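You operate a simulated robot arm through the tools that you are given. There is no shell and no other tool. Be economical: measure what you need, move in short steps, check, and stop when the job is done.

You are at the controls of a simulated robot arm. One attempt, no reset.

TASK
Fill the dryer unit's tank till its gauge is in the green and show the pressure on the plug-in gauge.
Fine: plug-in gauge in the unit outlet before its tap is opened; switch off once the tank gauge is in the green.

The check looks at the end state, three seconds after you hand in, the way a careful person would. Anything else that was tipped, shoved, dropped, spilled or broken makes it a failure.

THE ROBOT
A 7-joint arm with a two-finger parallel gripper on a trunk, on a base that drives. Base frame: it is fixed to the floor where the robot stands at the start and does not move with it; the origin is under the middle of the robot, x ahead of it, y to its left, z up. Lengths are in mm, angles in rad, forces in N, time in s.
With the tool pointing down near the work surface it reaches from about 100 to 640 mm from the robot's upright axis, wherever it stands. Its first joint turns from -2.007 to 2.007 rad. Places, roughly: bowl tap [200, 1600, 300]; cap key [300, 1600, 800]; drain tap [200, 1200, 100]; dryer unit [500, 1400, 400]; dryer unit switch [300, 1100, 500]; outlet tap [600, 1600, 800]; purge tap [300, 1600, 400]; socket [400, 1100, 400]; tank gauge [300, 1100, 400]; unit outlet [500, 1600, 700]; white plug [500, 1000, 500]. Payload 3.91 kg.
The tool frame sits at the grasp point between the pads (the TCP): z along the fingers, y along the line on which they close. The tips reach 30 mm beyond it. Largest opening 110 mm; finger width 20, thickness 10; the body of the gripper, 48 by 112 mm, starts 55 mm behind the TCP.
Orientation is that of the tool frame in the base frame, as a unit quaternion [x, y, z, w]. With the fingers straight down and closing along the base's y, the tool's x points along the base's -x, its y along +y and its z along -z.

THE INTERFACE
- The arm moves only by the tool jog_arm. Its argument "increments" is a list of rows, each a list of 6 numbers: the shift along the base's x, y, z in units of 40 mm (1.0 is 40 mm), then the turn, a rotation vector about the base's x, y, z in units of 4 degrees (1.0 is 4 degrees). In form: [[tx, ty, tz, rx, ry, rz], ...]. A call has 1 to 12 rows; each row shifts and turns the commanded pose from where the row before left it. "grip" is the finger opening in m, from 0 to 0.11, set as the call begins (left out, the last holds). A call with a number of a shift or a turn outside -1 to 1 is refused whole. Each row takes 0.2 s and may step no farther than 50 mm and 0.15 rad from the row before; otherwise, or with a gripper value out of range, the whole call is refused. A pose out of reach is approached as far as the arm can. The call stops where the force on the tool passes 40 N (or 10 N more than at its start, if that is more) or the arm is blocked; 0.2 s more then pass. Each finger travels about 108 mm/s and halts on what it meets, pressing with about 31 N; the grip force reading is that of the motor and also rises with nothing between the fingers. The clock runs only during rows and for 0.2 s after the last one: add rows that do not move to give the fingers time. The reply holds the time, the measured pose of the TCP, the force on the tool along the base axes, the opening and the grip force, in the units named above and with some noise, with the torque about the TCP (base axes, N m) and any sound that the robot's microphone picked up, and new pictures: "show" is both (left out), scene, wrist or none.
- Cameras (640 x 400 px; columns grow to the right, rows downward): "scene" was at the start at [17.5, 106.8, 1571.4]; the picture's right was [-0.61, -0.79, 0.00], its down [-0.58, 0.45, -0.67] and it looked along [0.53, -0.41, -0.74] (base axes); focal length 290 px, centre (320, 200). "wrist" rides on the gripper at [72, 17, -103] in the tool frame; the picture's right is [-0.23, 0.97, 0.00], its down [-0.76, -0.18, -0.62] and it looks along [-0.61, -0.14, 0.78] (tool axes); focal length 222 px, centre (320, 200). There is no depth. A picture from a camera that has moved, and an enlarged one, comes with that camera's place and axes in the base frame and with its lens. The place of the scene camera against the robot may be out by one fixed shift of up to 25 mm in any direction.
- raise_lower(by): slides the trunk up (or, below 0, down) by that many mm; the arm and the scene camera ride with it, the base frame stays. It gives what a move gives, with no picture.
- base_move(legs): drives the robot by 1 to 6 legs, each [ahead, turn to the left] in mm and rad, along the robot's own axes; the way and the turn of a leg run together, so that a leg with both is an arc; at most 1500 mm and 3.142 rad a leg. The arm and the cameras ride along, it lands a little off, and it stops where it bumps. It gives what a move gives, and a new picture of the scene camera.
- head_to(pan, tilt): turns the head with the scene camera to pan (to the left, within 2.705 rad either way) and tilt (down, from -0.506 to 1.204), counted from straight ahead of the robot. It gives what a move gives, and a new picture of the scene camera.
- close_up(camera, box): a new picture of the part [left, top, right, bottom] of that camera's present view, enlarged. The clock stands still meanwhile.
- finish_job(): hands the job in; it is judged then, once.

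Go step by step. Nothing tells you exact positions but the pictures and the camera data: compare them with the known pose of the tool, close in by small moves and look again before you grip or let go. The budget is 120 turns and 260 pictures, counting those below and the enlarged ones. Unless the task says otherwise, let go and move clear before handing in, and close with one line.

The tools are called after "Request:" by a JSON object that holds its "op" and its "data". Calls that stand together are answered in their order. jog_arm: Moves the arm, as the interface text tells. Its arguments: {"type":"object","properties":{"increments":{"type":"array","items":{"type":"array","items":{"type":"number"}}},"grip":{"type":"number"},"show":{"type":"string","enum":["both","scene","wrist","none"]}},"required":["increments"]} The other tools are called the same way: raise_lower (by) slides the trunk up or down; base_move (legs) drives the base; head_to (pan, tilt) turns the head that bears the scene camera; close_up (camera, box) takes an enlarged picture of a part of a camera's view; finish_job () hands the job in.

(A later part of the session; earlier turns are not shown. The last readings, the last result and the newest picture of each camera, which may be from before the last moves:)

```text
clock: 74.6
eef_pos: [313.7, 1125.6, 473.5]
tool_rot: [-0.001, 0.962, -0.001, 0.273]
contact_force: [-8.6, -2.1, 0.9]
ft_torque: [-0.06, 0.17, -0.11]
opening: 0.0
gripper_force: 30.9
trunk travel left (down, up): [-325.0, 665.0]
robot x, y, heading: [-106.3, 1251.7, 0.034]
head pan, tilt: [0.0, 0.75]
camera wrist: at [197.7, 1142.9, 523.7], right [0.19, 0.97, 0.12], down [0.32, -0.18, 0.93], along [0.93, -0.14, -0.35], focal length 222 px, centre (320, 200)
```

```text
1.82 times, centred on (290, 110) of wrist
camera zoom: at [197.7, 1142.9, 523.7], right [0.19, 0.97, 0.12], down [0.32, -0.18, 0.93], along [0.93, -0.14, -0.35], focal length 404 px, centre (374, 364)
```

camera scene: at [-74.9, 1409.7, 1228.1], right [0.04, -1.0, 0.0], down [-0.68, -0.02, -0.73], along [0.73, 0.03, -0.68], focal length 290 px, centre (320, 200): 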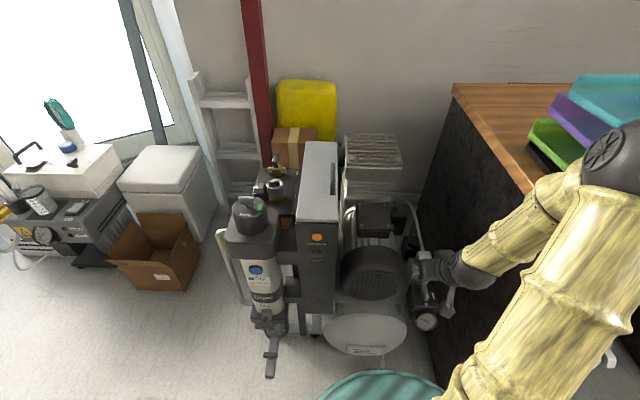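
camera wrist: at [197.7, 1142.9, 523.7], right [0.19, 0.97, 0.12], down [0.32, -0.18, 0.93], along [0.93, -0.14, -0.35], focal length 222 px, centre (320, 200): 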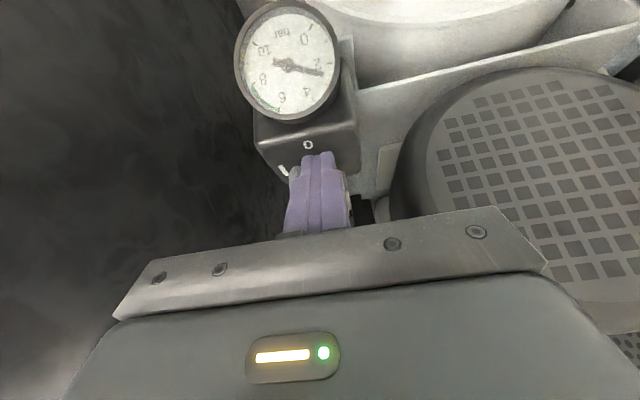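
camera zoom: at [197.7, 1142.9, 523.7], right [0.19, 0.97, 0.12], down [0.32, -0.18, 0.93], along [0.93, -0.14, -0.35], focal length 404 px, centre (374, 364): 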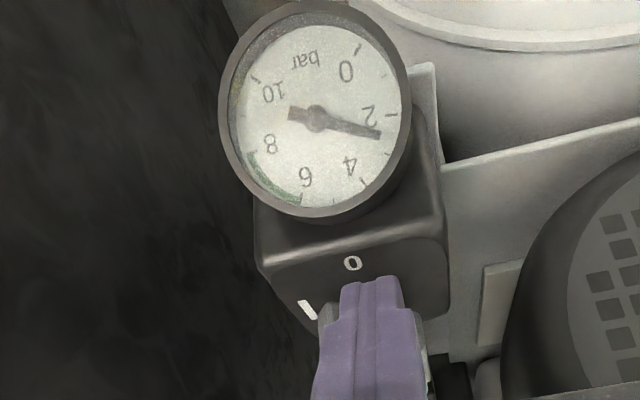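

Request:
{"op": "jog_arm", "data": {"increments": [[0, -0.1, 0, 0, 0, 0], [0, -0.1, 0, 0, 0, 0], [0.08, 0, 0, 0, 0, 0], [0, 0, 0, 0, 0, 0]], "show": "wrist"}}

Request:
{"op": "close_up", "data": {"camera": "wrist", "box": [200, 0, 380, 220]}}

Request:
{"op": "close_up", "data": {"camera": "scene", "box": [290, 220, 450, 340]}}

```text
clock: 75.6
eef_pos: [316.4, 1118.5, 474.5]
tool_rot: [-0.001, 0.962, -0.001, 0.274]
contact_force: [-5.6, -1.5, 2.0]
ft_torque: [-0.04, 0.06, -0.02]
opening: 0.2
gripper_force: 31.3
trunk travel left (down, up): [-325.0, 665.0]
robot x, y, heading: [-107.3, 1254.0, 0.039]
head pan, tilt: [0.0, 0.75]
camera wrist: at [201.3, 1135.4, 524.0], right [0.19, 0.97, 0.12], down [0.32, -0.18, 0.93], along [0.93, -0.14, -0.35], focal length 222 px, centre (320, 200)
```

wrist: 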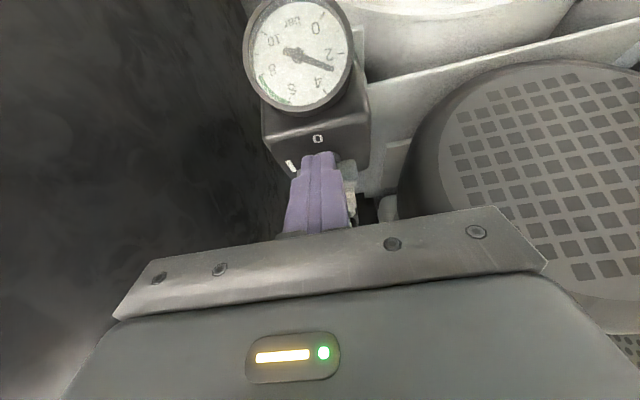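

```text
1.82 times, centred on (290, 110) of wrist
camera zoom: at [201.3, 1135.4, 524.0], right [0.19, 0.97, 0.12], down [0.32, -0.18, 0.93], along [0.93, -0.14, -0.35], focal length 404 px, centre (374, 364)
```

zoom: 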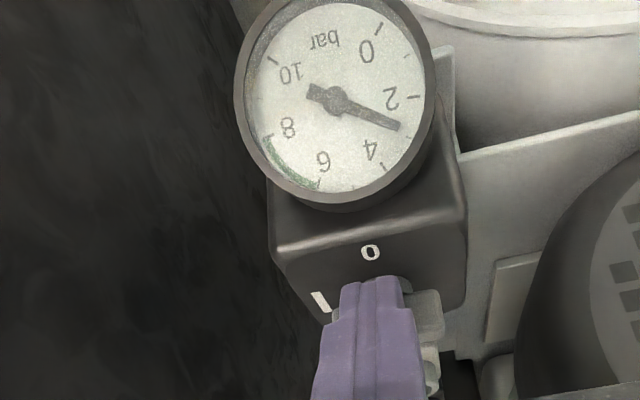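

```text
3.33 times, centred on (370, 280) of scene
camera zoom: at [-75.4, 1409.5, 1228.1], right [0.04, -1.0, 0.0], down [-0.68, -0.02, -0.73], along [0.73, 0.03, -0.68], focal length 967 px, centre (153, -67)
```

zoom: 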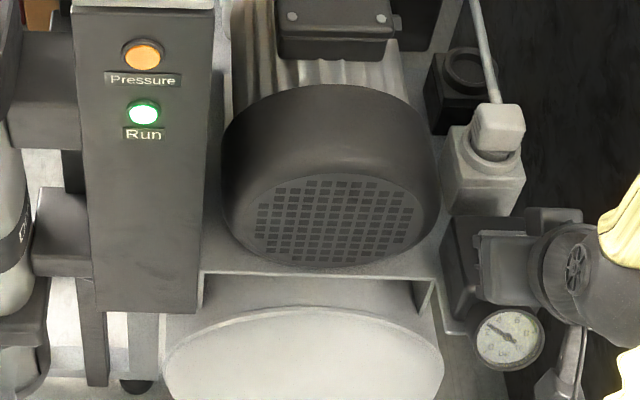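

It runs (green "Run" lamp) and pressure is rising. I'll move the finger to the +y side of the knob ready to push it back.

Request:
{"op": "jog_arm", "data": {"increments": [[-0.08, 0, 0, 0, 0, 0], [0, 0.26, 0, 0, 0, 0], [0, 0.25, 0, 0, 0, 0]], "show": "wrist"}}

Request:
{"op": "close_up", "data": {"camera": "wrist", "box": [200, 0, 380, 220]}}

```text
clock: 76.4
eef_pos: [313.9, 1139.4, 473.5]
tool_rot: [-0.001, 0.962, 0.0, 0.274]
contact_force: [-0.6, -0.4, -0.6]
ft_torque: [-0.04, 0.02, -0.02]
opening: 0.0
gripper_force: 31.1
trunk travel left (down, up): [-325.0, 665.0]
robot x, y, heading: [-104.6, 1253.5, 0.033]
head pan, tilt: [0.0, 0.75]
camera wrist: at [198.4, 1156.5, 523.0], right [0.19, 0.97, 0.12], down [0.32, -0.18, 0.93], along [0.93, -0.14, -0.34], focal length 222 px, centre (320, 200)
```

wrist: 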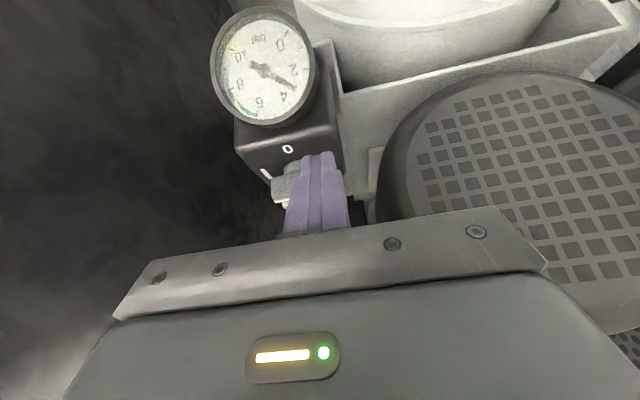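

```text
1.82 times, centred on (290, 110) of wrist
camera zoom: at [198.4, 1156.5, 523.0], right [0.19, 0.97, 0.12], down [0.32, -0.18, 0.93], along [0.93, -0.14, -0.34], focal length 404 px, centre (374, 364)
```

zoom: 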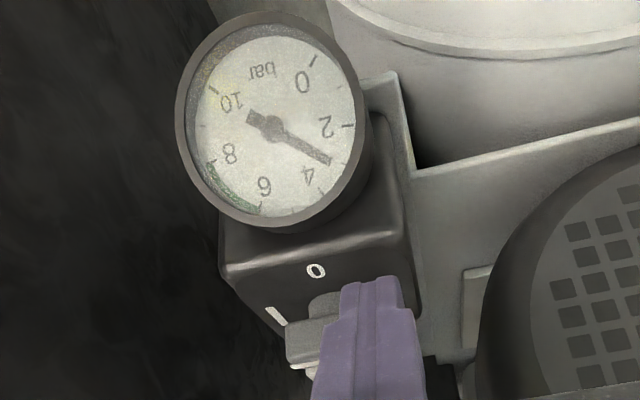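

~3.2 bar, rising about 0.5 bar/s. Waiting.

Request:
{"op": "jog_arm", "data": {"increments": [[0, 0, 0, 0, 0, 0], [0, 0, 0, 0, 0, 0], [0, 0, 0, 0, 0, 0], [0, 0, 0, 0, 0, 0], [0, 0, 0, 0, 0, 0], [0, 0, 0, 0, 0, 0], [0, 0, 0, 0, 0, 0], [0, 0, 0, 0, 0, 0], [0, 0, 0, 0, 0, 0], [0, 0, 0, 0, 0, 0], [0, 0, 0, 0, 0, 0], [0, 0, 0, 0, 0, 0]], "show": "none"}}

Request:
{"op": "close_up", "data": {"camera": "wrist", "box": [200, 0, 380, 220]}}

```text
clock: 79.0
eef_pos: [314.9, 1139.0, 473.9]
tool_rot: [-0.002, 0.962, 0.0, 0.273]
contact_force: [-0.5, 0.2, -0.7]
ft_torque: [0.01, 0.0, 0.03]
opening: 0.0
gripper_force: 30.6
trunk travel left (down, up): [-325.0, 665.0]
robot x, y, heading: [-109.6, 1252.8, 0.038]
head pan, tilt: [0.0, 0.75]
```

```text
1.82 times, centred on (290, 110) of wrist
camera zoom: at [198.2, 1156.5, 523.0], right [0.19, 0.97, 0.12], down [0.32, -0.18, 0.93], along [0.93, -0.14, -0.35], focal length 404 px, centre (374, 364)
```

zoom: 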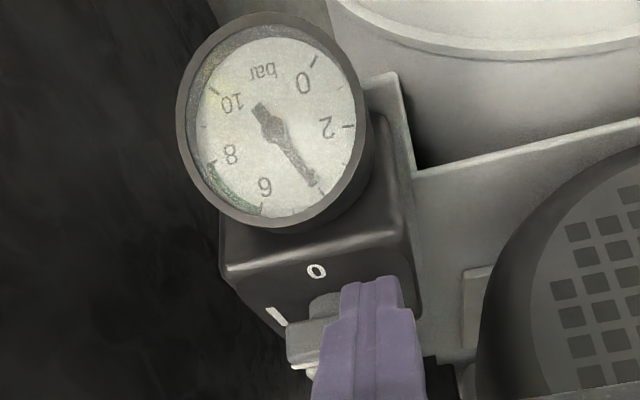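

Request:
{"op": "jog_arm", "data": {"increments": [[0, 0, 0, 0, 0, 0], [0, 0, 0, 0, 0, 0], [0, 0, 0, 0, 0, 0], [0, 0, 0, 0, 0, 0], [0, 0, 0, 0, 0, 0], [0, 0, 0, 0, 0, 0], [0, 0, 0, 0, 0, 0], [0, 0, 0, 0, 0, 0], [0, 0, 0, 0, 0, 0], [0, 0, 0, 0, 0, 0], [0, 0, 0, 0, 0, 0], [0, 0, 0, 0, 0, 0]], "show": "none"}}

Request:
{"op": "jog_arm", "data": {"increments": [[0, 0, 0, 0, 0, 0], [0, 0, 0, 0, 0, 0], [0, 0, 0, 0, 0, 0], [0, 0, 0, 0, 0, 0], [0, 0, 0, 0, 0, 0], [0, 0, 0, 0, 0, 0], [0, 0, 0, 0, 0, 0], [0, 0, 0, 0, 0, 0], [0, 0, 0, 0, 0, 0], [0, 0, 0, 0, 0, 0]], "show": "none"}}

Request:
{"op": "close_up", "data": {"camera": "wrist", "box": [200, 0, 380, 220]}}

```text
clock: 81.6
eef_pos: [315.4, 1138.9, 472.2]
tool_rot: [-0.001, 0.962, 0.0, 0.274]
contact_force: [-0.1, -0.4, -0.3]
ft_torque: [0.01, 0.01, -0.02]
opening: 0.0
gripper_force: 31.1
trunk travel left (down, up): [-325.0, 665.0]
robot x, y, heading: [-104.0, 1255.7, 0.036]
head pan, tilt: [0.0, 0.75]
```

```text
clock: 83.8
eef_pos: [314.7, 1141.4, 471.4]
tool_rot: [-0.002, 0.962, 0.0, 0.274]
contact_force: [-0.5, -1.0, 0.0]
ft_torque: [-0.01, 0.0, -0.01]
opening: 0.0
gripper_force: 31.1
trunk travel left (down, up): [-325.0, 665.0]
robot x, y, heading: [-106.3, 1253.4, 0.038]
head pan, tilt: [0.0, 0.75]
```

```text
1.82 times, centred on (290, 110) of wrist
camera zoom: at [198.2, 1156.5, 523.0], right [0.19, 0.97, 0.12], down [0.32, -0.18, 0.93], along [0.93, -0.14, -0.35], focal length 404 px, centre (374, 364)
```

zoom: 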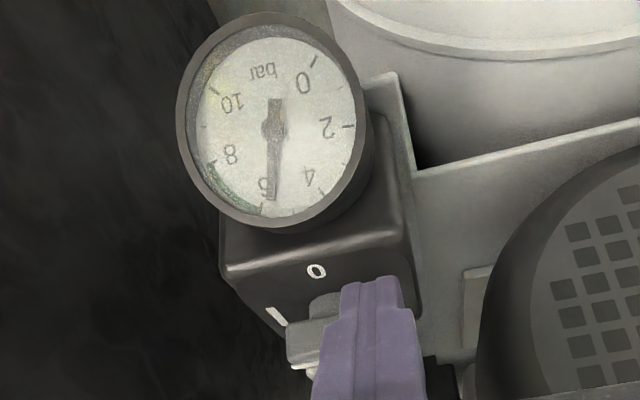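

Request:
{"op": "jog_arm", "data": {"increments": [[0, 0, 0, 0, 0, 0], [0, 0, 0, 0, 0, 0], [0, 0, 0, 0, 0, 0], [0, 0, 0, 0, 0, 0], [0, 0, 0, 0, 0, 0], [0, 0, 0, 0, 0, 0], [0, 0, 0, 0, 0, 0], [0, 0, 0, 0, 0, 0], [0, 0, 0, 0, 0, 0], [0, 0, 0, 0, 0, 0], [0, 0, 0, 0, 0, 0]], "show": "none"}}

Request:
{"op": "close_up", "data": {"camera": "wrist", "box": [200, 0, 380, 220]}}

```text
clock: 86.2
eef_pos: [314.5, 1140.9, 472.8]
tool_rot: [-0.002, 0.962, 0.0, 0.274]
contact_force: [0.2, -0.1, 0.0]
ft_torque: [0.05, 0.01, 0.04]
opening: 0.3
gripper_force: 30.8
trunk travel left (down, up): [-325.0, 665.0]
robot x, y, heading: [-109.6, 1254.7, 0.038]
head pan, tilt: [0.0, 0.75]
```

```text
1.82 times, centred on (290, 110) of wrist
camera zoom: at [198.2, 1156.5, 523.0], right [0.19, 0.97, 0.12], down [0.32, -0.18, 0.93], along [0.93, -0.14, -0.35], focal length 404 px, centre (374, 364)
```

zoom: 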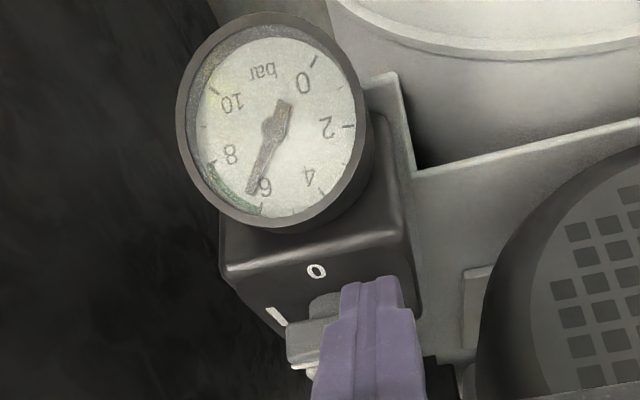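

~6.5 bar, in the green. Pushing the knob back to 0.

Request:
{"op": "jog_arm", "data": {"increments": [[0.12, -0.03, 0, 0, 0, 0], [0.1, 0, 0, 0, 0, 0], [0.1, 0, 0, 0, 0, 0], [0.1, 0, 0, 0, 0, 0]], "show": "wrist"}}

Request:
{"op": "close_up", "data": {"camera": "wrist", "box": [200, 0, 380, 220]}}

Request:
{"op": "close_up", "data": {"camera": "scene", "box": [290, 220, 450, 340]}}

```text
clock: 87.2
eef_pos: [332.0, 1137.0, 474.4]
tool_rot: [0.0, 0.962, -0.003, 0.275]
contact_force: [1.2, 1.7, -1.2]
ft_torque: [0.07, -0.04, 0.07]
opening: 0.0
gripper_force: 30.9
trunk travel left (down, up): [-325.0, 665.0]
robot x, y, heading: [-106.7, 1254.6, 0.037]
head pan, tilt: [0.0, 0.75]
camera wrist: at [215.6, 1154.1, 523.3], right [0.19, 0.97, 0.12], down [0.32, -0.17, 0.93], along [0.93, -0.14, -0.34], focal length 222 px, centre (320, 200)
```

wrist: 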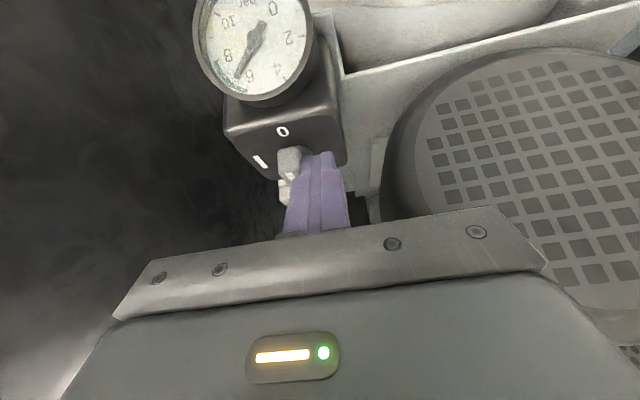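

```text
1.82 times, centred on (290, 110) of wrist
camera zoom: at [215.6, 1154.1, 523.3], right [0.19, 0.97, 0.12], down [0.32, -0.17, 0.93], along [0.93, -0.14, -0.34], focal length 404 px, centre (374, 364)
```

zoom: 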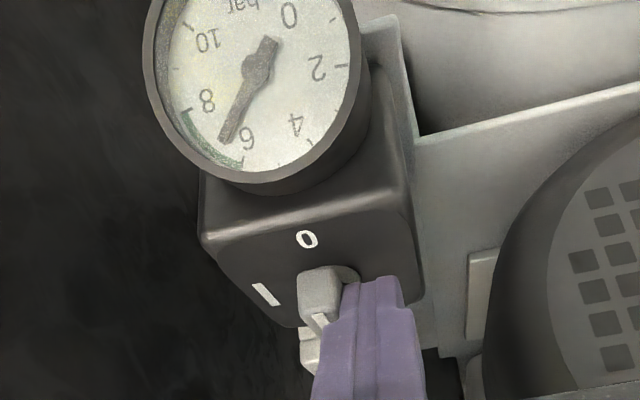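

```text
3.33 times, centred on (370, 280) of scene
camera zoom: at [-74.6, 1409.7, 1228.1], right [0.04, -1.0, 0.0], down [-0.68, -0.02, -0.73], along [0.73, 0.03, -0.68], focal length 967 px, centre (153, -67)
```

zoom: 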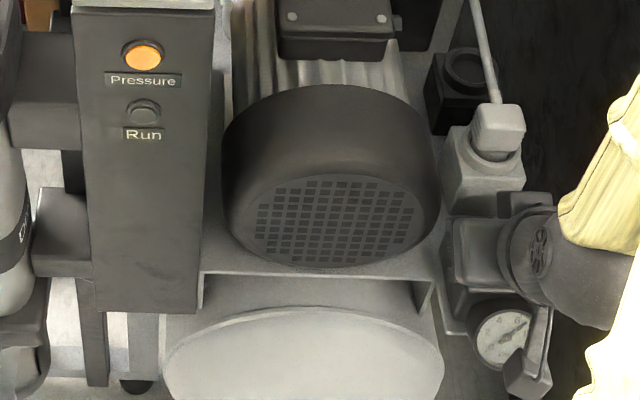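

Switch is off, Run lamp dark, gauge ~6.8 in the green. Withdrawing upward and straightening the tool.

Request:
{"op": "jog_arm", "data": {"increments": [[0, 0.1, 0.3, 0, 0, 0], [0, 0, 1, 0, 0, 0], [0, 0, 1, 0, 0, 0], [0, 0, 1, 0, 0, 0], [0, 0, 0.8, 0, 1, 0], [0, 0, 0.8, 0, 1, 0], [0, 0, 0.8, 0, 1, 0], [0, 0, 0, 0, 1, 0], [0, 0, 0, 0, 1, 0], [0, 0, 0, 0, 1, 0], [0, 0, 0, 0, 1, 0], [0, 0, 0, 0, 1, 0]], "show": "scene"}}

Request:
{"op": "close_up", "data": {"camera": "scene", "box": [330, 200, 450, 340]}}

Request:
{"op": "raise_lower", "data": {"by": 350}}

```text
clock: 89.8
eef_pos: [331.3, 1140.7, 703.0]
tool_rot: [-0.001, 1.0, 0.0, -0.003]
contact_force: [0.5, -0.1, 1.1]
ft_torque: [-0.03, -0.02, -0.02]
opening: 0.0
gripper_force: 31.1
trunk travel left (down, up): [-325.0, 665.0]
robot x, y, heading: [-104.9, 1253.7, 0.034]
head pan, tilt: [0.0, 0.75]
camera scene: at [-75.1, 1409.7, 1228.0], right [0.04, -1.0, 0.0], down [-0.68, -0.02, -0.73], along [0.73, 0.03, -0.68], focal length 290 px, centre (320, 200)
```

scene: 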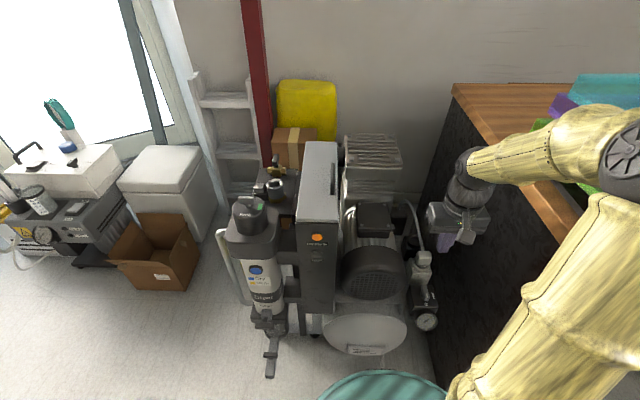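

```text
2.86 times, centred on (390, 270) of scene
camera zoom: at [-75.1, 1409.7, 1228.0], right [0.04, -1.0, 0.0], down [-0.68, -0.02, -0.73], along [0.73, 0.03, -0.68], focal length 829 px, centre (120, 0)
```

zoom: 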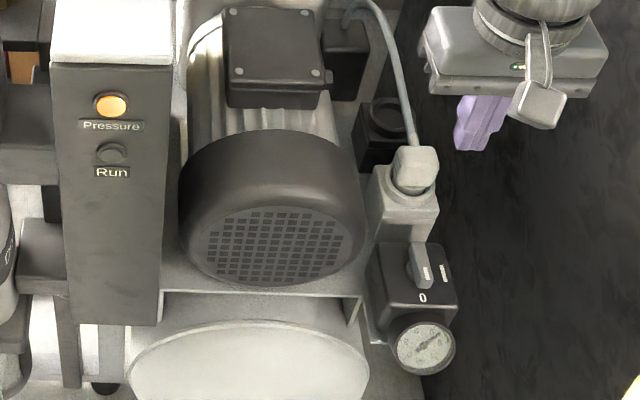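

```text
clock: 93.2
eef_pos: [332.7, 1142.1, 1053.0]
tool_rot: [-0.001, 1.0, 0.0, -0.002]
contact_force: [-0.6, 0.3, -1.1]
ft_torque: [0.0, 0.03, 0.0]
opening: 0.0
gripper_force: 30.7
trunk travel left (down, up): [-675.0, 315.0]
robot x, y, heading: [-107.4, 1252.7, 0.035]
head pan, tilt: [0.0, 0.75]
```

Unit state is good. Driving back toward the gauge on the table.

Request:
{"op": "base_move", "data": {"legs": [[-160, 0], [0, -1.605], [1250, 0], [0, 1.57]]}}

```text
clock: 113.2
eef_pos: [210.0, -118.5, 1052.2]
tool_rot: [-0.023, 1.0, 0.0, -0.002]
contact_force: [-0.2, 0.6, -0.8]
ft_torque: [0.01, -0.01, -0.01]
opening: 0.3
gripper_force: 31.1
trunk travel left (down, up): [-675.0, 315.0]
robot x, y, heading: [-236.1, -23.7, 0.076]
head pan, tilt: [0.0, 0.75]
camera scene: at [-206.2, 131.3, 1578.0], right [0.08, -1.0, 0.0], down [-0.68, -0.05, -0.73], along [0.73, 0.06, -0.68], focal length 290 px, centre (320, 200)
```

scene: 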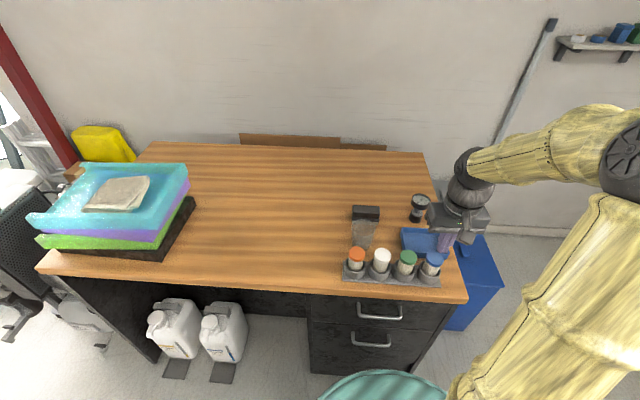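

Request:
{"op": "base_move", "data": {"legs": [[215, -0.07]]}}

Request:
{"op": "jog_arm", "data": {"increments": [[0, 0, 0, 0, 0, 0], [0, 0, 0, 0, 0, 0]], "grip": 0.1, "show": "both"}}

```text
clock: 115.1
eef_pos: [425.3, -138.5, 1053.0]
tool_rot: [0.011, 1.0, 0.0, -0.003]
contact_force: [0.6, -0.2, 0.1]
ft_torque: [-0.03, -0.01, -0.01]
opening: 0.0
gripper_force: 30.7
trunk travel left (down, up): [-675.0, 315.0]
robot x, y, heading: [-10.6, -16.6, 0.01]
head pan, tilt: [0.0, 0.75]
camera scene: at [26.5, 140.2, 1578.0], right [0.01, -1.0, 0.0], down [-0.68, -0.01, -0.73], along [0.73, 0.01, -0.68], focal length 290 px, centre (320, 200)
```

scene: 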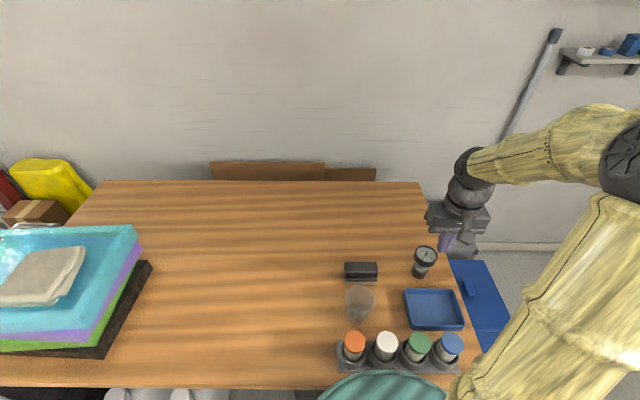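

```text
clock: 115.7
eef_pos: [426.3, -137.2, 1053.3]
tool_rot: [0.011, 1.0, 0.0, -0.003]
contact_force: [-0.5, 0.4, 0.8]
ft_torque: [-0.01, 0.02, -0.02]
opening: 100.0
gripper_force: 0.0
trunk travel left (down, up): [-675.0, 315.0]
robot x, y, heading: [-9.7, -13.1, 0.012]
head pan, tilt: [0.0, 0.75]
camera scene: at [25.7, 140.2, 1578.1], right [0.01, -1.0, 0.0], down [-0.68, -0.01, -0.73], along [0.73, 0.01, -0.68], focal length 290 px, centre (320, 200)
camera wrist: at [353.4, -119.2, 1157.0], right [0.25, 0.97, 0.0], down [0.76, -0.19, 0.62], along [0.6, -0.16, -0.78], focal length 222 px, centre (320, 200)
```

scene: 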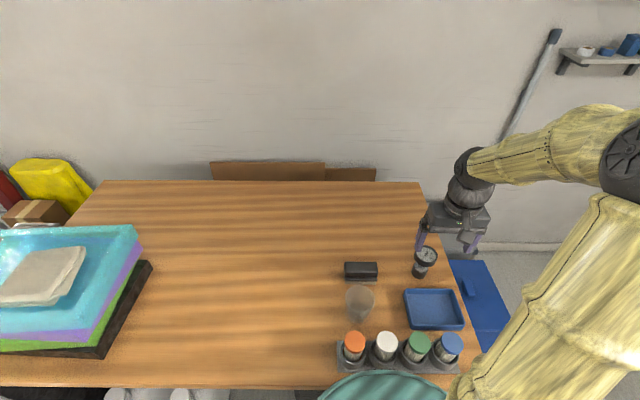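
wrist: 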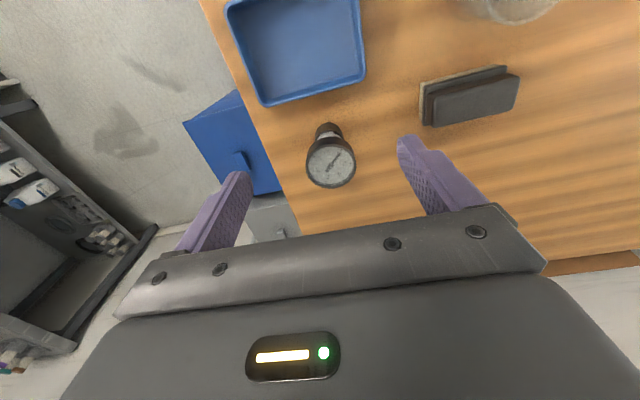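

Request:
{"op": "jog_arm", "data": {"increments": [[-0.5, 0, -0.5, 0, 0, 0], [-0.5, 0, -0.5, 0, 0, 0], [0, 0, 0, 0, 0, 0]], "show": "none"}}

Request:
{"op": "close_up", "data": {"camera": "wrist", "box": [240, 80, 420, 230]}}

```text
clock: 116.5
eef_pos: [386.3, -138.0, 1012.2]
tool_rot: [0.012, 1.0, 0.0, -0.002]
contact_force: [0.0, -0.9, 0.6]
ft_torque: [0.02, 0.03, 0.03]
opening: 100.3
gripper_force: 0.0
trunk travel left (down, up): [-675.0, 315.0]
robot x, y, heading: [-8.3, -12.6, 0.009]
head pan, tilt: [0.0, 0.75]
```

```text
2.67 times, centred on (330, 155) of wrist
camera zoom: at [313.8, -120.0, 1115.5], right [0.25, 0.97, 0.0], down [0.76, -0.19, 0.62], along [0.6, -0.16, -0.78], focal length 592 px, centre (293, 320)
```

zoom: 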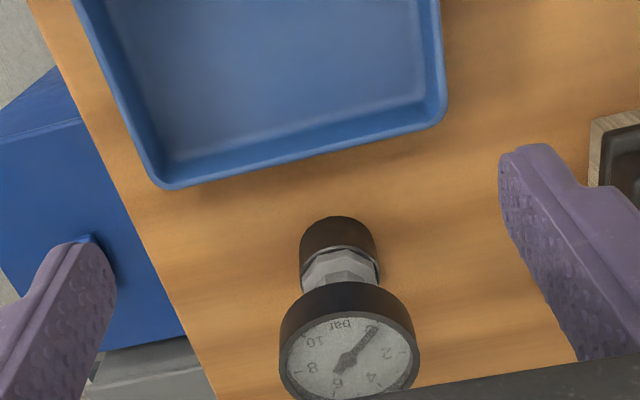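

Gauge dial centre ≈(479,−139), top z≈934, table ≈848. I'll move above and descend around the dial rim.

Request:
{"op": "jog_arm", "data": {"increments": [[0.8, 0, 0, 0, 0, 0], [0.8, -0.03, 0, 0, 0, 0], [0.7, 0, 0, 0, 0, 0], [0, 0, -0.5, 0, 0, 0], [0, 0, 0, 0, 0, 0]], "grip": 0.082, "show": "wrist"}}

Request:
{"op": "close_up", "data": {"camera": "wrist", "box": [220, 60, 440, 240]}}

```text
clock: 117.7
eef_pos: [475.6, -137.1, 993.8]
tool_rot: [0.012, 1.0, 0.0, -0.002]
contact_force: [-0.1, 0.6, 1.2]
ft_torque: [0.02, -0.01, 0.03]
opening: 82.4
gripper_force: 0.0
trunk travel left (down, up): [-675.0, 315.0]
robot x, y, heading: [-10.3, -18.3, 0.017]
head pan, tilt: [0.0, 0.75]
camera wrist: at [404.4, -117.8, 1097.2], right [0.25, 0.97, 0.0], down [0.76, -0.19, 0.62], along [0.6, -0.16, -0.78], focal length 222 px, centre (320, 200)
```

wrist: 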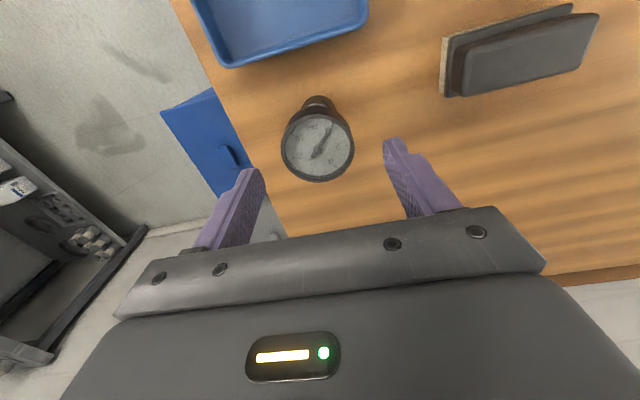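

```text
2.22 times, centred on (330, 150) of wrist
camera zoom: at [404.4, -117.8, 1097.2], right [0.25, 0.97, 0.0], down [0.76, -0.19, 0.62], along [0.6, -0.16, -0.78], focal length 494 px, centre (298, 311)
```

zoom: 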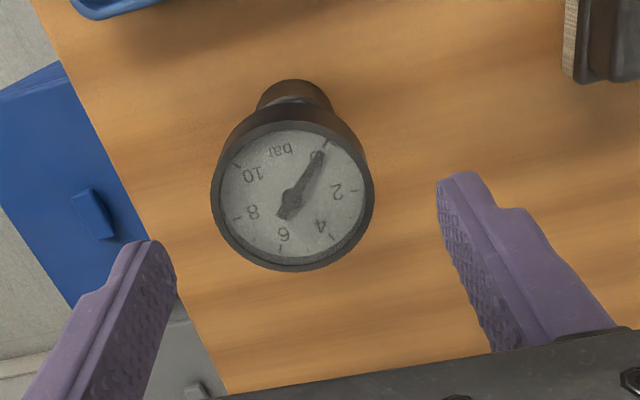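

Request:
{"op": "jog_arm", "data": {"increments": [[0.1, -0.08, -0.5, 0, 0, 0], [0, 0, -0.5, 0, 0, 0], [0, 0, -0.4, 0, 0, 0], [0, 0, -0.35, 0, 0, 0], [0, 0, 0, 0, 0, 0]], "show": "wrist"}}

Request:
{"op": "close_up", "data": {"camera": "wrist", "box": [220, 60, 440, 240]}}

Request:
{"op": "close_up", "data": {"camera": "scene", "box": [390, 200, 490, 290]}}

```text
clock: 118.9
eef_pos: [483.0, -140.0, 923.7]
tool_rot: [0.01, 1.0, 0.0, -0.002]
contact_force: [-0.4, 0.3, 0.7]
ft_torque: [0.02, 0.01, 0.0]
opening: 81.9
gripper_force: 0.1
trunk travel left (down, up): [-675.0, 315.0]
robot x, y, heading: [-13.0, -15.6, 0.014]
head pan, tilt: [0.0, 0.75]
camera wrist: at [410.7, -121.6, 1027.6], right [0.25, 0.97, 0.0], down [0.76, -0.19, 0.62], along [0.6, -0.16, -0.78], focal length 222 px, centre (320, 200)
```

wrist: 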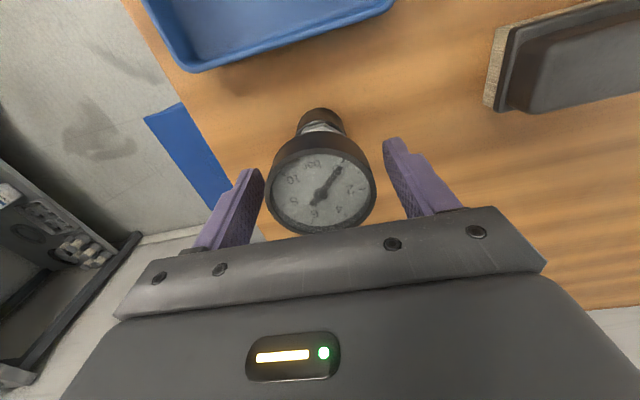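

```text
2.22 times, centred on (330, 150) of wrist
camera zoom: at [410.7, -121.6, 1027.6], right [0.25, 0.97, 0.0], down [0.76, -0.19, 0.62], along [0.6, -0.16, -0.78], focal length 494 px, centre (298, 311)
```

zoom: 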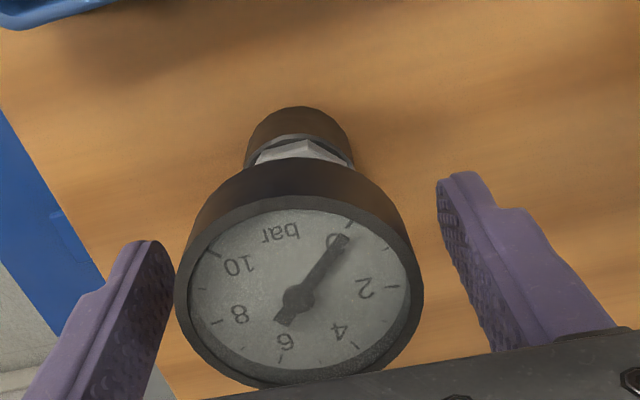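

```text
4.44 times, centred on (440, 245) of scene
camera zoom: at [25.8, 140.3, 1578.1], right [0.01, -1.0, 0.0], down [-0.68, -0.01, -0.73], along [0.73, 0.01, -0.68], focal length 1290 px, centre (-213, 0)
```

zoom: 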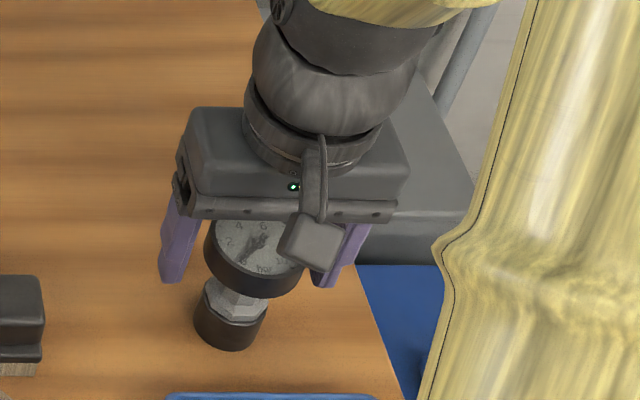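

Request:
{"op": "jog_arm", "data": {"increments": [[-0.08, 0, 0, 0, 0, 0], [0, 0, 0, 0, 0, 0]], "show": "none"}}

Request:
{"op": "jog_arm", "data": {"increments": [[0, 0, 0, 0, 0, 0], [0, 0, 0, 0, 0, 0], [0, 0, 0, 0, 0, 0]], "grip": 0.03, "show": "none"}}

Request:
{"op": "close_up", "data": {"camera": "wrist", "box": [220, 60, 440, 240]}}

```text
clock: 119.5
eef_pos: [478.3, -140.3, 925.0]
tool_rot: [0.012, 1.0, 0.0, -0.001]
contact_force: [-0.5, -0.5, -0.1]
ft_torque: [-0.01, -0.01, 0.0]
opening: 82.2
gripper_force: 0.0
trunk travel left (down, up): [-675.0, 315.0]
robot x, y, heading: [-10.9, -13.5, 0.01]
head pan, tilt: [0.0, 0.75]
```

```text
clock: 120.3
eef_pos: [478.8, -141.5, 924.6]
tool_rot: [0.011, 1.0, 0.0, -0.002]
contact_force: [0.2, 0.4, 1.4]
ft_torque: [-0.04, 0.0, -0.03]
opening: 55.8
gripper_force: 30.6
trunk travel left (down, up): [-675.0, 315.0]
robot x, y, heading: [-9.8, -11.2, 0.011]
head pan, tilt: [0.0, 0.75]
```

```text
2.22 times, centred on (330, 150) of wrist
camera zoom: at [406.8, -122.1, 1027.6], right [0.25, 0.97, 0.0], down [0.76, -0.19, 0.62], along [0.6, -0.16, -0.78], focal length 494 px, centre (298, 311)
```

zoom: 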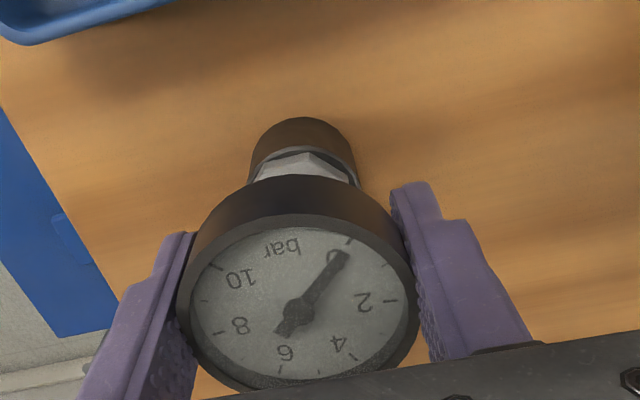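

Gripped (56 mm, dial reading 0). Lifting and retracting, then driving back to the unit.

Request:
{"op": "jog_arm", "data": {"increments": [[0, 0, 0.4, 0, 0, 0], [0, 0, 0.8, 0, 0, 0], [0, 0, 0.9, 0, 0, 0], [0, 0, 0.9, 0, 0, 0], [-0.6, 0, 0.5, 0, 0, 0], [-0.9, 0, 0, 0, 0, 0], [-0.9, 0, 0, 0, 0, 0], [-0.9, 0, 0, 0, 0, 0]], "show": "both"}}

Request:
{"op": "close_up", "data": {"camera": "scene", "box": [390, 220, 520, 340]}}

```text
clock: 122.1
eef_pos: [348.3, -139.3, 1064.3]
tool_rot: [0.012, 1.0, 0.0, -0.001]
contact_force: [-0.8, 0.7, -2.0]
ft_torque: [0.0, -0.02, 0.03]
opening: 55.7
gripper_force: 30.6
trunk travel left (down, up): [-675.0, 315.0]
robot x, y, heading: [-11.8, -14.3, 0.011]
head pan, tilt: [0.0, 0.75]
camera scene: at [24.9, 140.5, 1578.1], right [0.01, -1.0, 0.0], down [-0.68, -0.01, -0.73], along [0.73, 0.01, -0.68], focal length 290 px, centre (320, 200)
camera wrist: at [274.8, -120.5, 1167.9], right [0.25, 0.97, 0.0], down [0.76, -0.19, 0.62], along [0.6, -0.16, -0.78], focal length 222 px, centre (320, 200)
```

scene: 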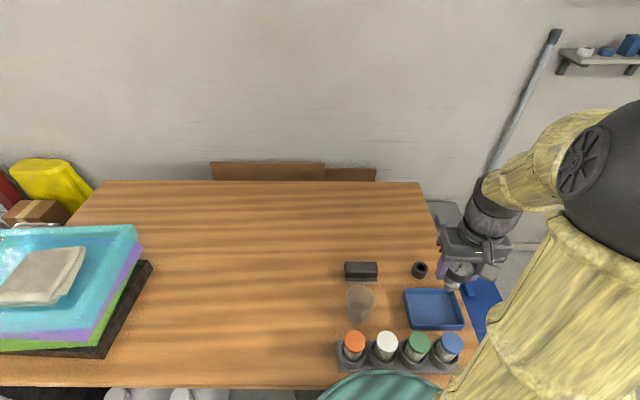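
wrist: 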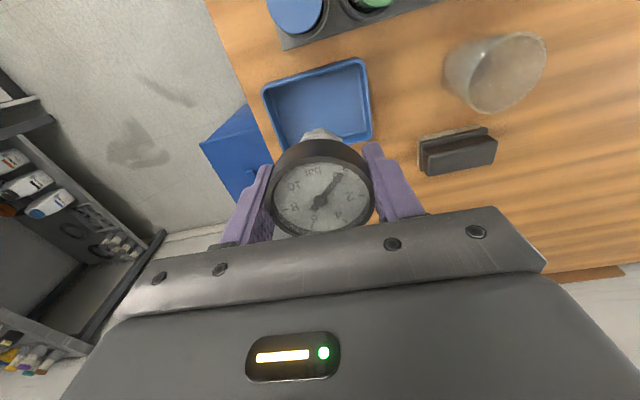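

```text
3.33 times, centred on (455, 280) of scene
camera zoom: at [24.9, 140.5, 1578.1], right [0.01, -1.0, 0.0], down [-0.68, -0.01, -0.73], along [0.73, 0.01, -0.68], focal length 967 px, centre (-130, -67)
```

zoom: 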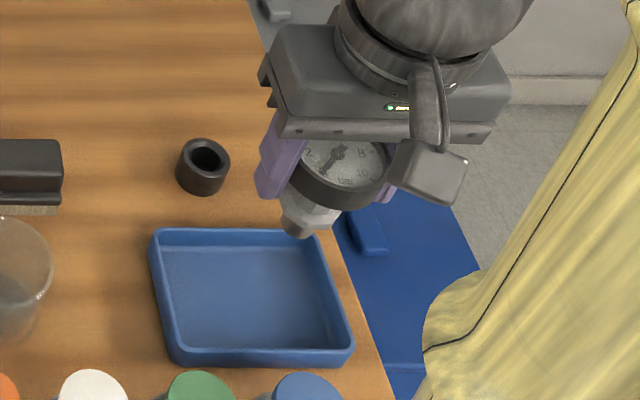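

The dark base was just a stand (left standing on the table); the gauge has a male nose. Driving back to the unit.

Request:
{"op": "base_move", "data": {"legs": [[-250, 0], [0, 1.56], [1260, 0], [0, -0.65]]}}

```text
clock: 139.2
eef_pos: [103.0, 1452.0, 1064.6]
tool_rot: [-0.412, 0.911, -0.001, -0.002]
contact_force: [-0.4, 1.2, -0.5]
ft_torque: [-0.05, 0.0, -0.02]
opening: 56.0
gripper_force: 30.8
trunk travel left (down, up): [-675.0, 315.0]
robot x, y, heading: [-223.1, 1252.3, 0.883]
head pan, tilt: [0.0, 0.75]
camera scene: at [-311.2, 1375.7, 1578.1], right [0.77, -0.63, 0.0], down [-0.43, -0.53, -0.73], along [0.46, 0.56, -0.68], focal length 290 px, centre (320, 200)
```

scene: 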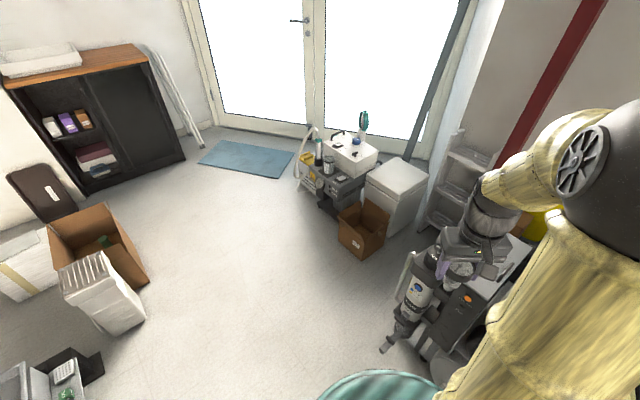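

Request:
{"op": "base_move", "data": {"legs": [[0, 0.12], [255, 0], [0, -1.0]]}}

Request:
{"op": "head_to", "data": {"pan": 0.1, "tilt": 0.85}}

```text
clock: 145.5
eef_pos: [271.4, 1346.8, 1064.1]
tool_rot: [0.012, 1.0, 0.0, -0.003]
contact_force: [0.8, 0.1, -1.5]
ft_torque: [-0.03, 0.0, 0.01]
opening: 55.8
gripper_force: 31.3
trunk travel left (down, up): [-675.0, 315.0]
robot x, y, heading: [-85.5, 1470.4, 0.009]
head pan, tilt: [0.0, 0.75]
camera scene: at [-50.0, 1627.3, 1578.1], right [0.01, -1.0, 0.0], down [-0.68, -0.01, -0.73], along [0.73, 0.01, -0.68], focal length 290 px, centre (320, 200)
```

scene: 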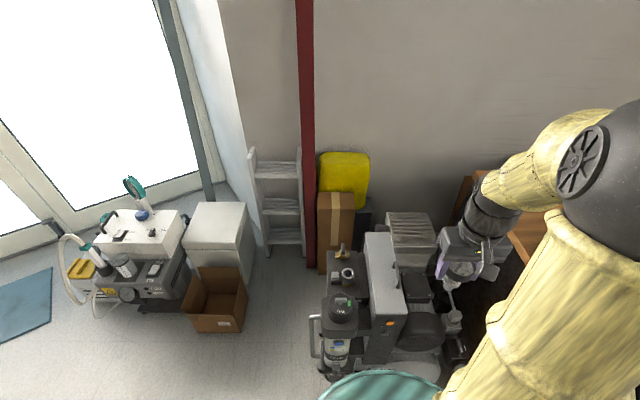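

```text
clock: 146.2
eef_pos: [271.8, 1347.7, 1063.2]
tool_rot: [0.013, 1.0, 0.0, -0.002]
contact_force: [0.0, -0.3, -2.3]
ft_torque: [0.04, -0.02, -0.02]
opening: 56.0
gripper_force: 31.3
trunk travel left (down, up): [-675.0, 315.0]
robot x, y, heading: [-86.9, 1472.7, 0.005]
head pan, tilt: [0.099, 0.85]
camera scene: at [-55.2, 1635.0, 1570.1], right [0.11, -0.99, 0.0], down [-0.75, -0.08, -0.66], along [0.66, 0.07, -0.75], focal length 290 px, centre (320, 200)
```

scene: 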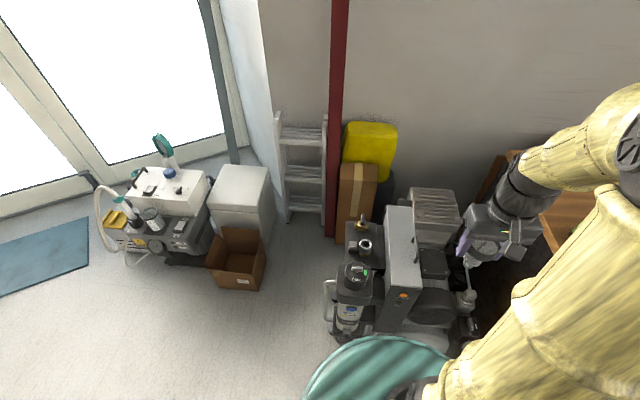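

Request:
{"op": "jog_arm", "data": {"increments": [[0.4, 1, 0, 0, 0, 0], [0.8, 0.9, 0, 0, 0, 0], [0.8, 0.9, 0, 0, 0, 0], [0.8, 0.9, 0, 0, 0, 0], [0.8, 0.9, 0, 0, 0, 0], [0.6, 0.2, 0, 0, 0, 0], [0, 0, 0, 0, 0, 0]], "show": "both"}}

Request:
{"op": "close_up", "data": {"camera": "wrist", "box": [220, 30, 440, 200]}}

Request:
{"op": "close_up", "data": {"camera": "scene", "box": [310, 180, 430, 300]}}

```text
clock: 147.8
eef_pos: [437.9, 1536.3, 1063.3]
tool_rot: [0.012, 1.0, -0.001, -0.002]
contact_force: [0.1, 0.3, -0.9]
ft_torque: [0.0, 0.0, -0.02]
opening: 55.7
gripper_force: 30.8
trunk travel left (down, up): [-675.0, 315.0]
robot x, y, heading: [-88.5, 1470.2, 0.008]
head pan, tilt: [0.099, 0.85]
camera scene: at [-55.3, 1635.0, 1570.0], right [0.11, -0.99, 0.0], down [-0.75, -0.08, -0.66], along [0.66, 0.07, -0.75], focal length 290 px, centre (320, 200)
camera wrist: at [367.2, 1554.9, 1166.5], right [0.25, 0.97, 0.0], down [0.76, -0.2, 0.62], along [0.6, -0.16, -0.78], focal length 222 px, centre (320, 200)
```

scene: 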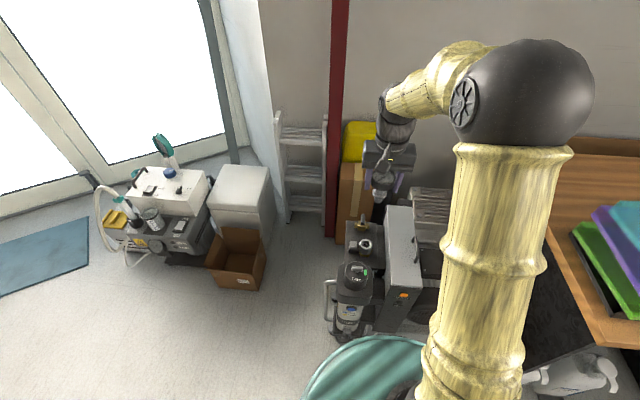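
wrist: 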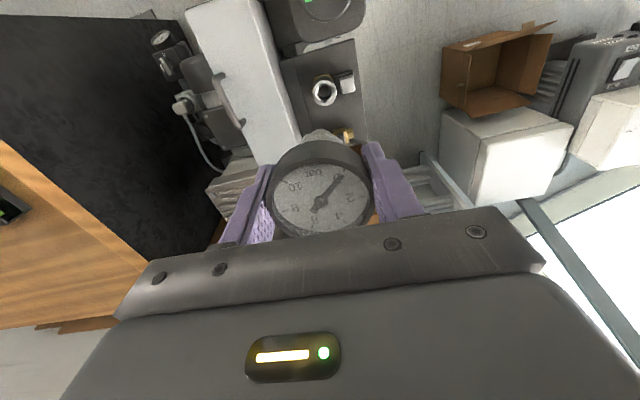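

```text
2.35 times, centred on (330, 115) of wrist
camera zoom: at [367.2, 1554.9, 1166.5], right [0.25, 0.97, 0.0], down [0.76, -0.2, 0.62], along [0.6, -0.16, -0.78], focal length 523 px, centre (296, 400)
```

zoom: 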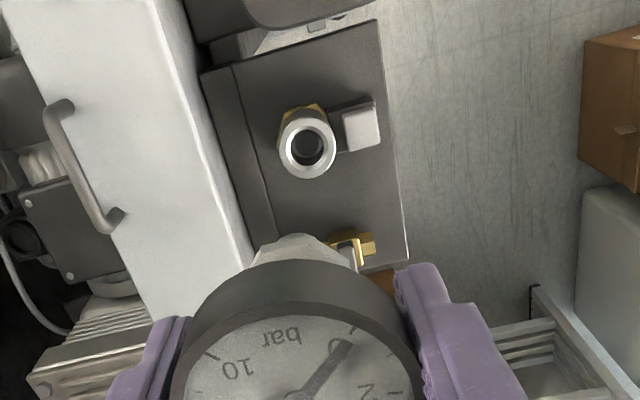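

```text
3.33 times, centred on (370, 240) of scene
camera zoom: at [-55.3, 1635.0, 1570.0], right [0.11, -0.99, 0.0], down [-0.75, -0.08, -0.66], along [0.66, 0.07, -0.75], focal length 967 px, centre (153, 67)
```

zoom: 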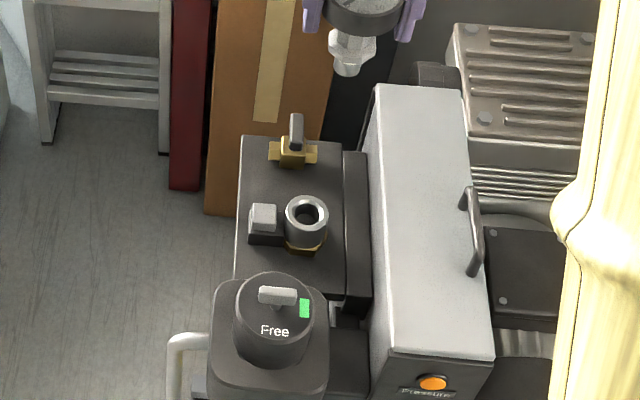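

Outlet rim ≈(457,1538,755). I'll lower to z≈950 and re-measure.

Request:
{"op": "jog_arm", "data": {"increments": [[0.1, 0.05, -0.9, 0, 0, 0], [0, 0, -1, 0, 0, 0], [0, 0, -0.9, 0, 0, 0], [0, 0, 0, 0, 0, 0]], "show": "none"}}

Request:
{"op": "close_up", "data": {"camera": "wrist", "box": [240, 10, 420, 180]}}

Request:
{"op": "close_up", "data": {"camera": "scene", "box": [320, 180, 440, 270]}}

```text
clock: 148.8
eef_pos: [446.7, 1539.7, 949.9]
tool_rot: [0.012, 1.0, 0.0, -0.002]
contact_force: [-0.5, -0.1, -1.5]
ft_torque: [-0.02, 0.03, 0.0]
opening: 55.8
gripper_force: 31.1
trunk travel left (down, up): [-675.0, 315.0]
robot x, y, heading: [-84.4, 1471.2, 0.009]
head pan, tilt: [0.099, 0.85]
```

```text
2.35 times, centred on (330, 95) of wrist
camera zoom: at [374.7, 1559.0, 1053.8], right [0.25, 0.97, 0.0], down [0.76, -0.2, 0.62], along [0.6, -0.16, -0.78], focal length 523 px, centre (296, 447)
```

zoom: 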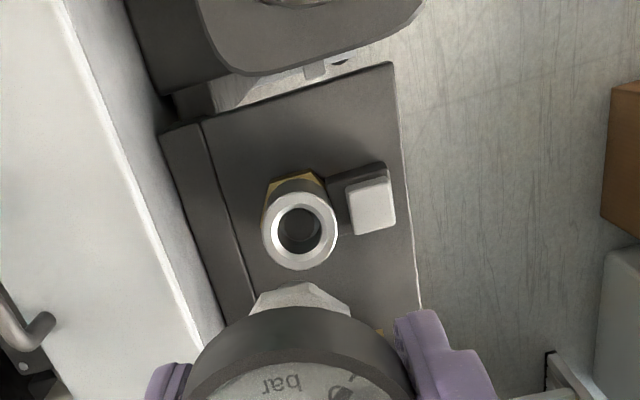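

```text
4.44 times, centred on (380, 225) of scene
camera zoom: at [-55.2, 1635.1, 1570.0], right [0.11, -0.99, 0.0], down [-0.75, -0.08, -0.66], along [0.66, 0.07, -0.75], focal length 1290 px, centre (53, 89)
```

zoom: 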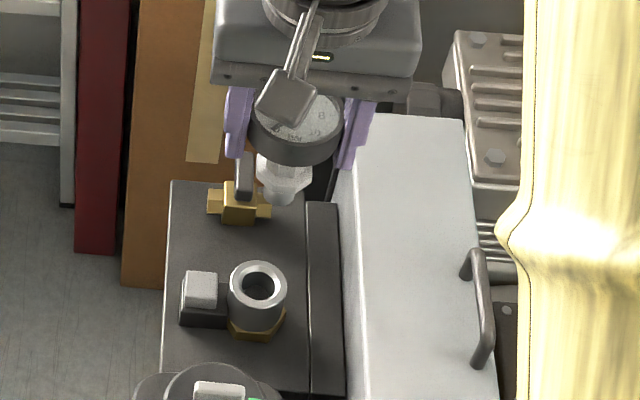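

Request:
{"op": "jog_arm", "data": {"increments": [[0.33, -0.02, -0.6, 0, 0, 0], [0, 0, -0.8, 0, 0, 0], [0, 0, -0.8, 0, 0, 0], [0, 0, -0.5, 0, 0, 0], [0, 0, 0, 0, 0, 0]], "show": "wrist"}}

Request:
{"op": "close_up", "data": {"camera": "wrist", "box": [250, 60, 400, 180]}}

Request:
{"op": "close_up", "data": {"camera": "scene", "box": [325, 200, 405, 270]}}

```text
clock: 150.0
eef_pos: [453.8, 1539.5, 843.3]
tool_rot: [0.013, 1.0, 0.0, -0.002]
contact_force: [-0.1, 0.1, -1.4]
ft_torque: [-0.02, 0.03, -0.01]
opening: 55.7
gripper_force: 30.4
trunk travel left (down, up): [-675.0, 315.0]
robot x, y, heading: [-86.0, 1473.1, 0.013]
head pan, tilt: [0.099, 0.85]
camera wrist: at [383.3, 1558.2, 947.0], right [0.25, 0.97, 0.0], down [0.76, -0.2, 0.62], along [0.6, -0.16, -0.78], focal length 222 px, centre (320, 200)
```

wrist: 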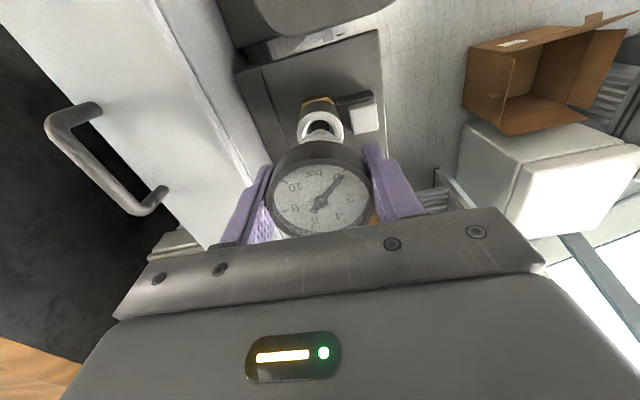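

```text
3.33 times, centred on (325, 120) of wrist
camera zoom: at [383.3, 1558.2, 947.0], right [0.25, 0.97, 0.0], down [0.76, -0.2, 0.62], along [0.6, -0.16, -0.78], focal length 740 px, centre (303, 467)
```

zoom: 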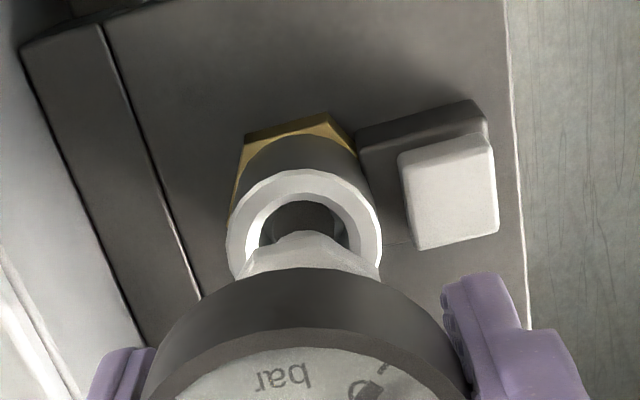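

```text
5.71 times, centred on (365, 235) of scene
camera zoom: at [-55.1, 1635.1, 1570.0], right [0.11, -0.99, 0.0], down [-0.75, -0.08, -0.66], along [0.66, 0.07, -0.75], focal length 1658 px, centre (63, 0)
```

zoom: 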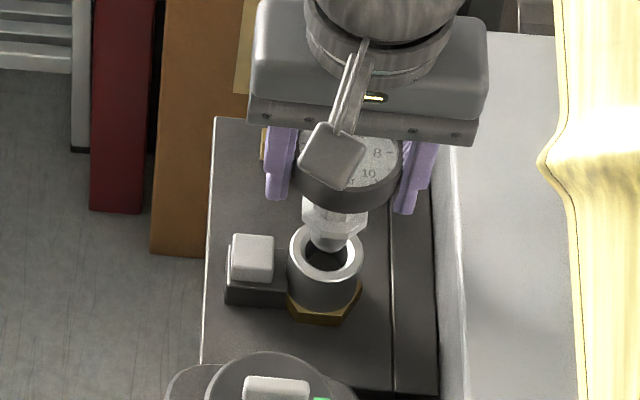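

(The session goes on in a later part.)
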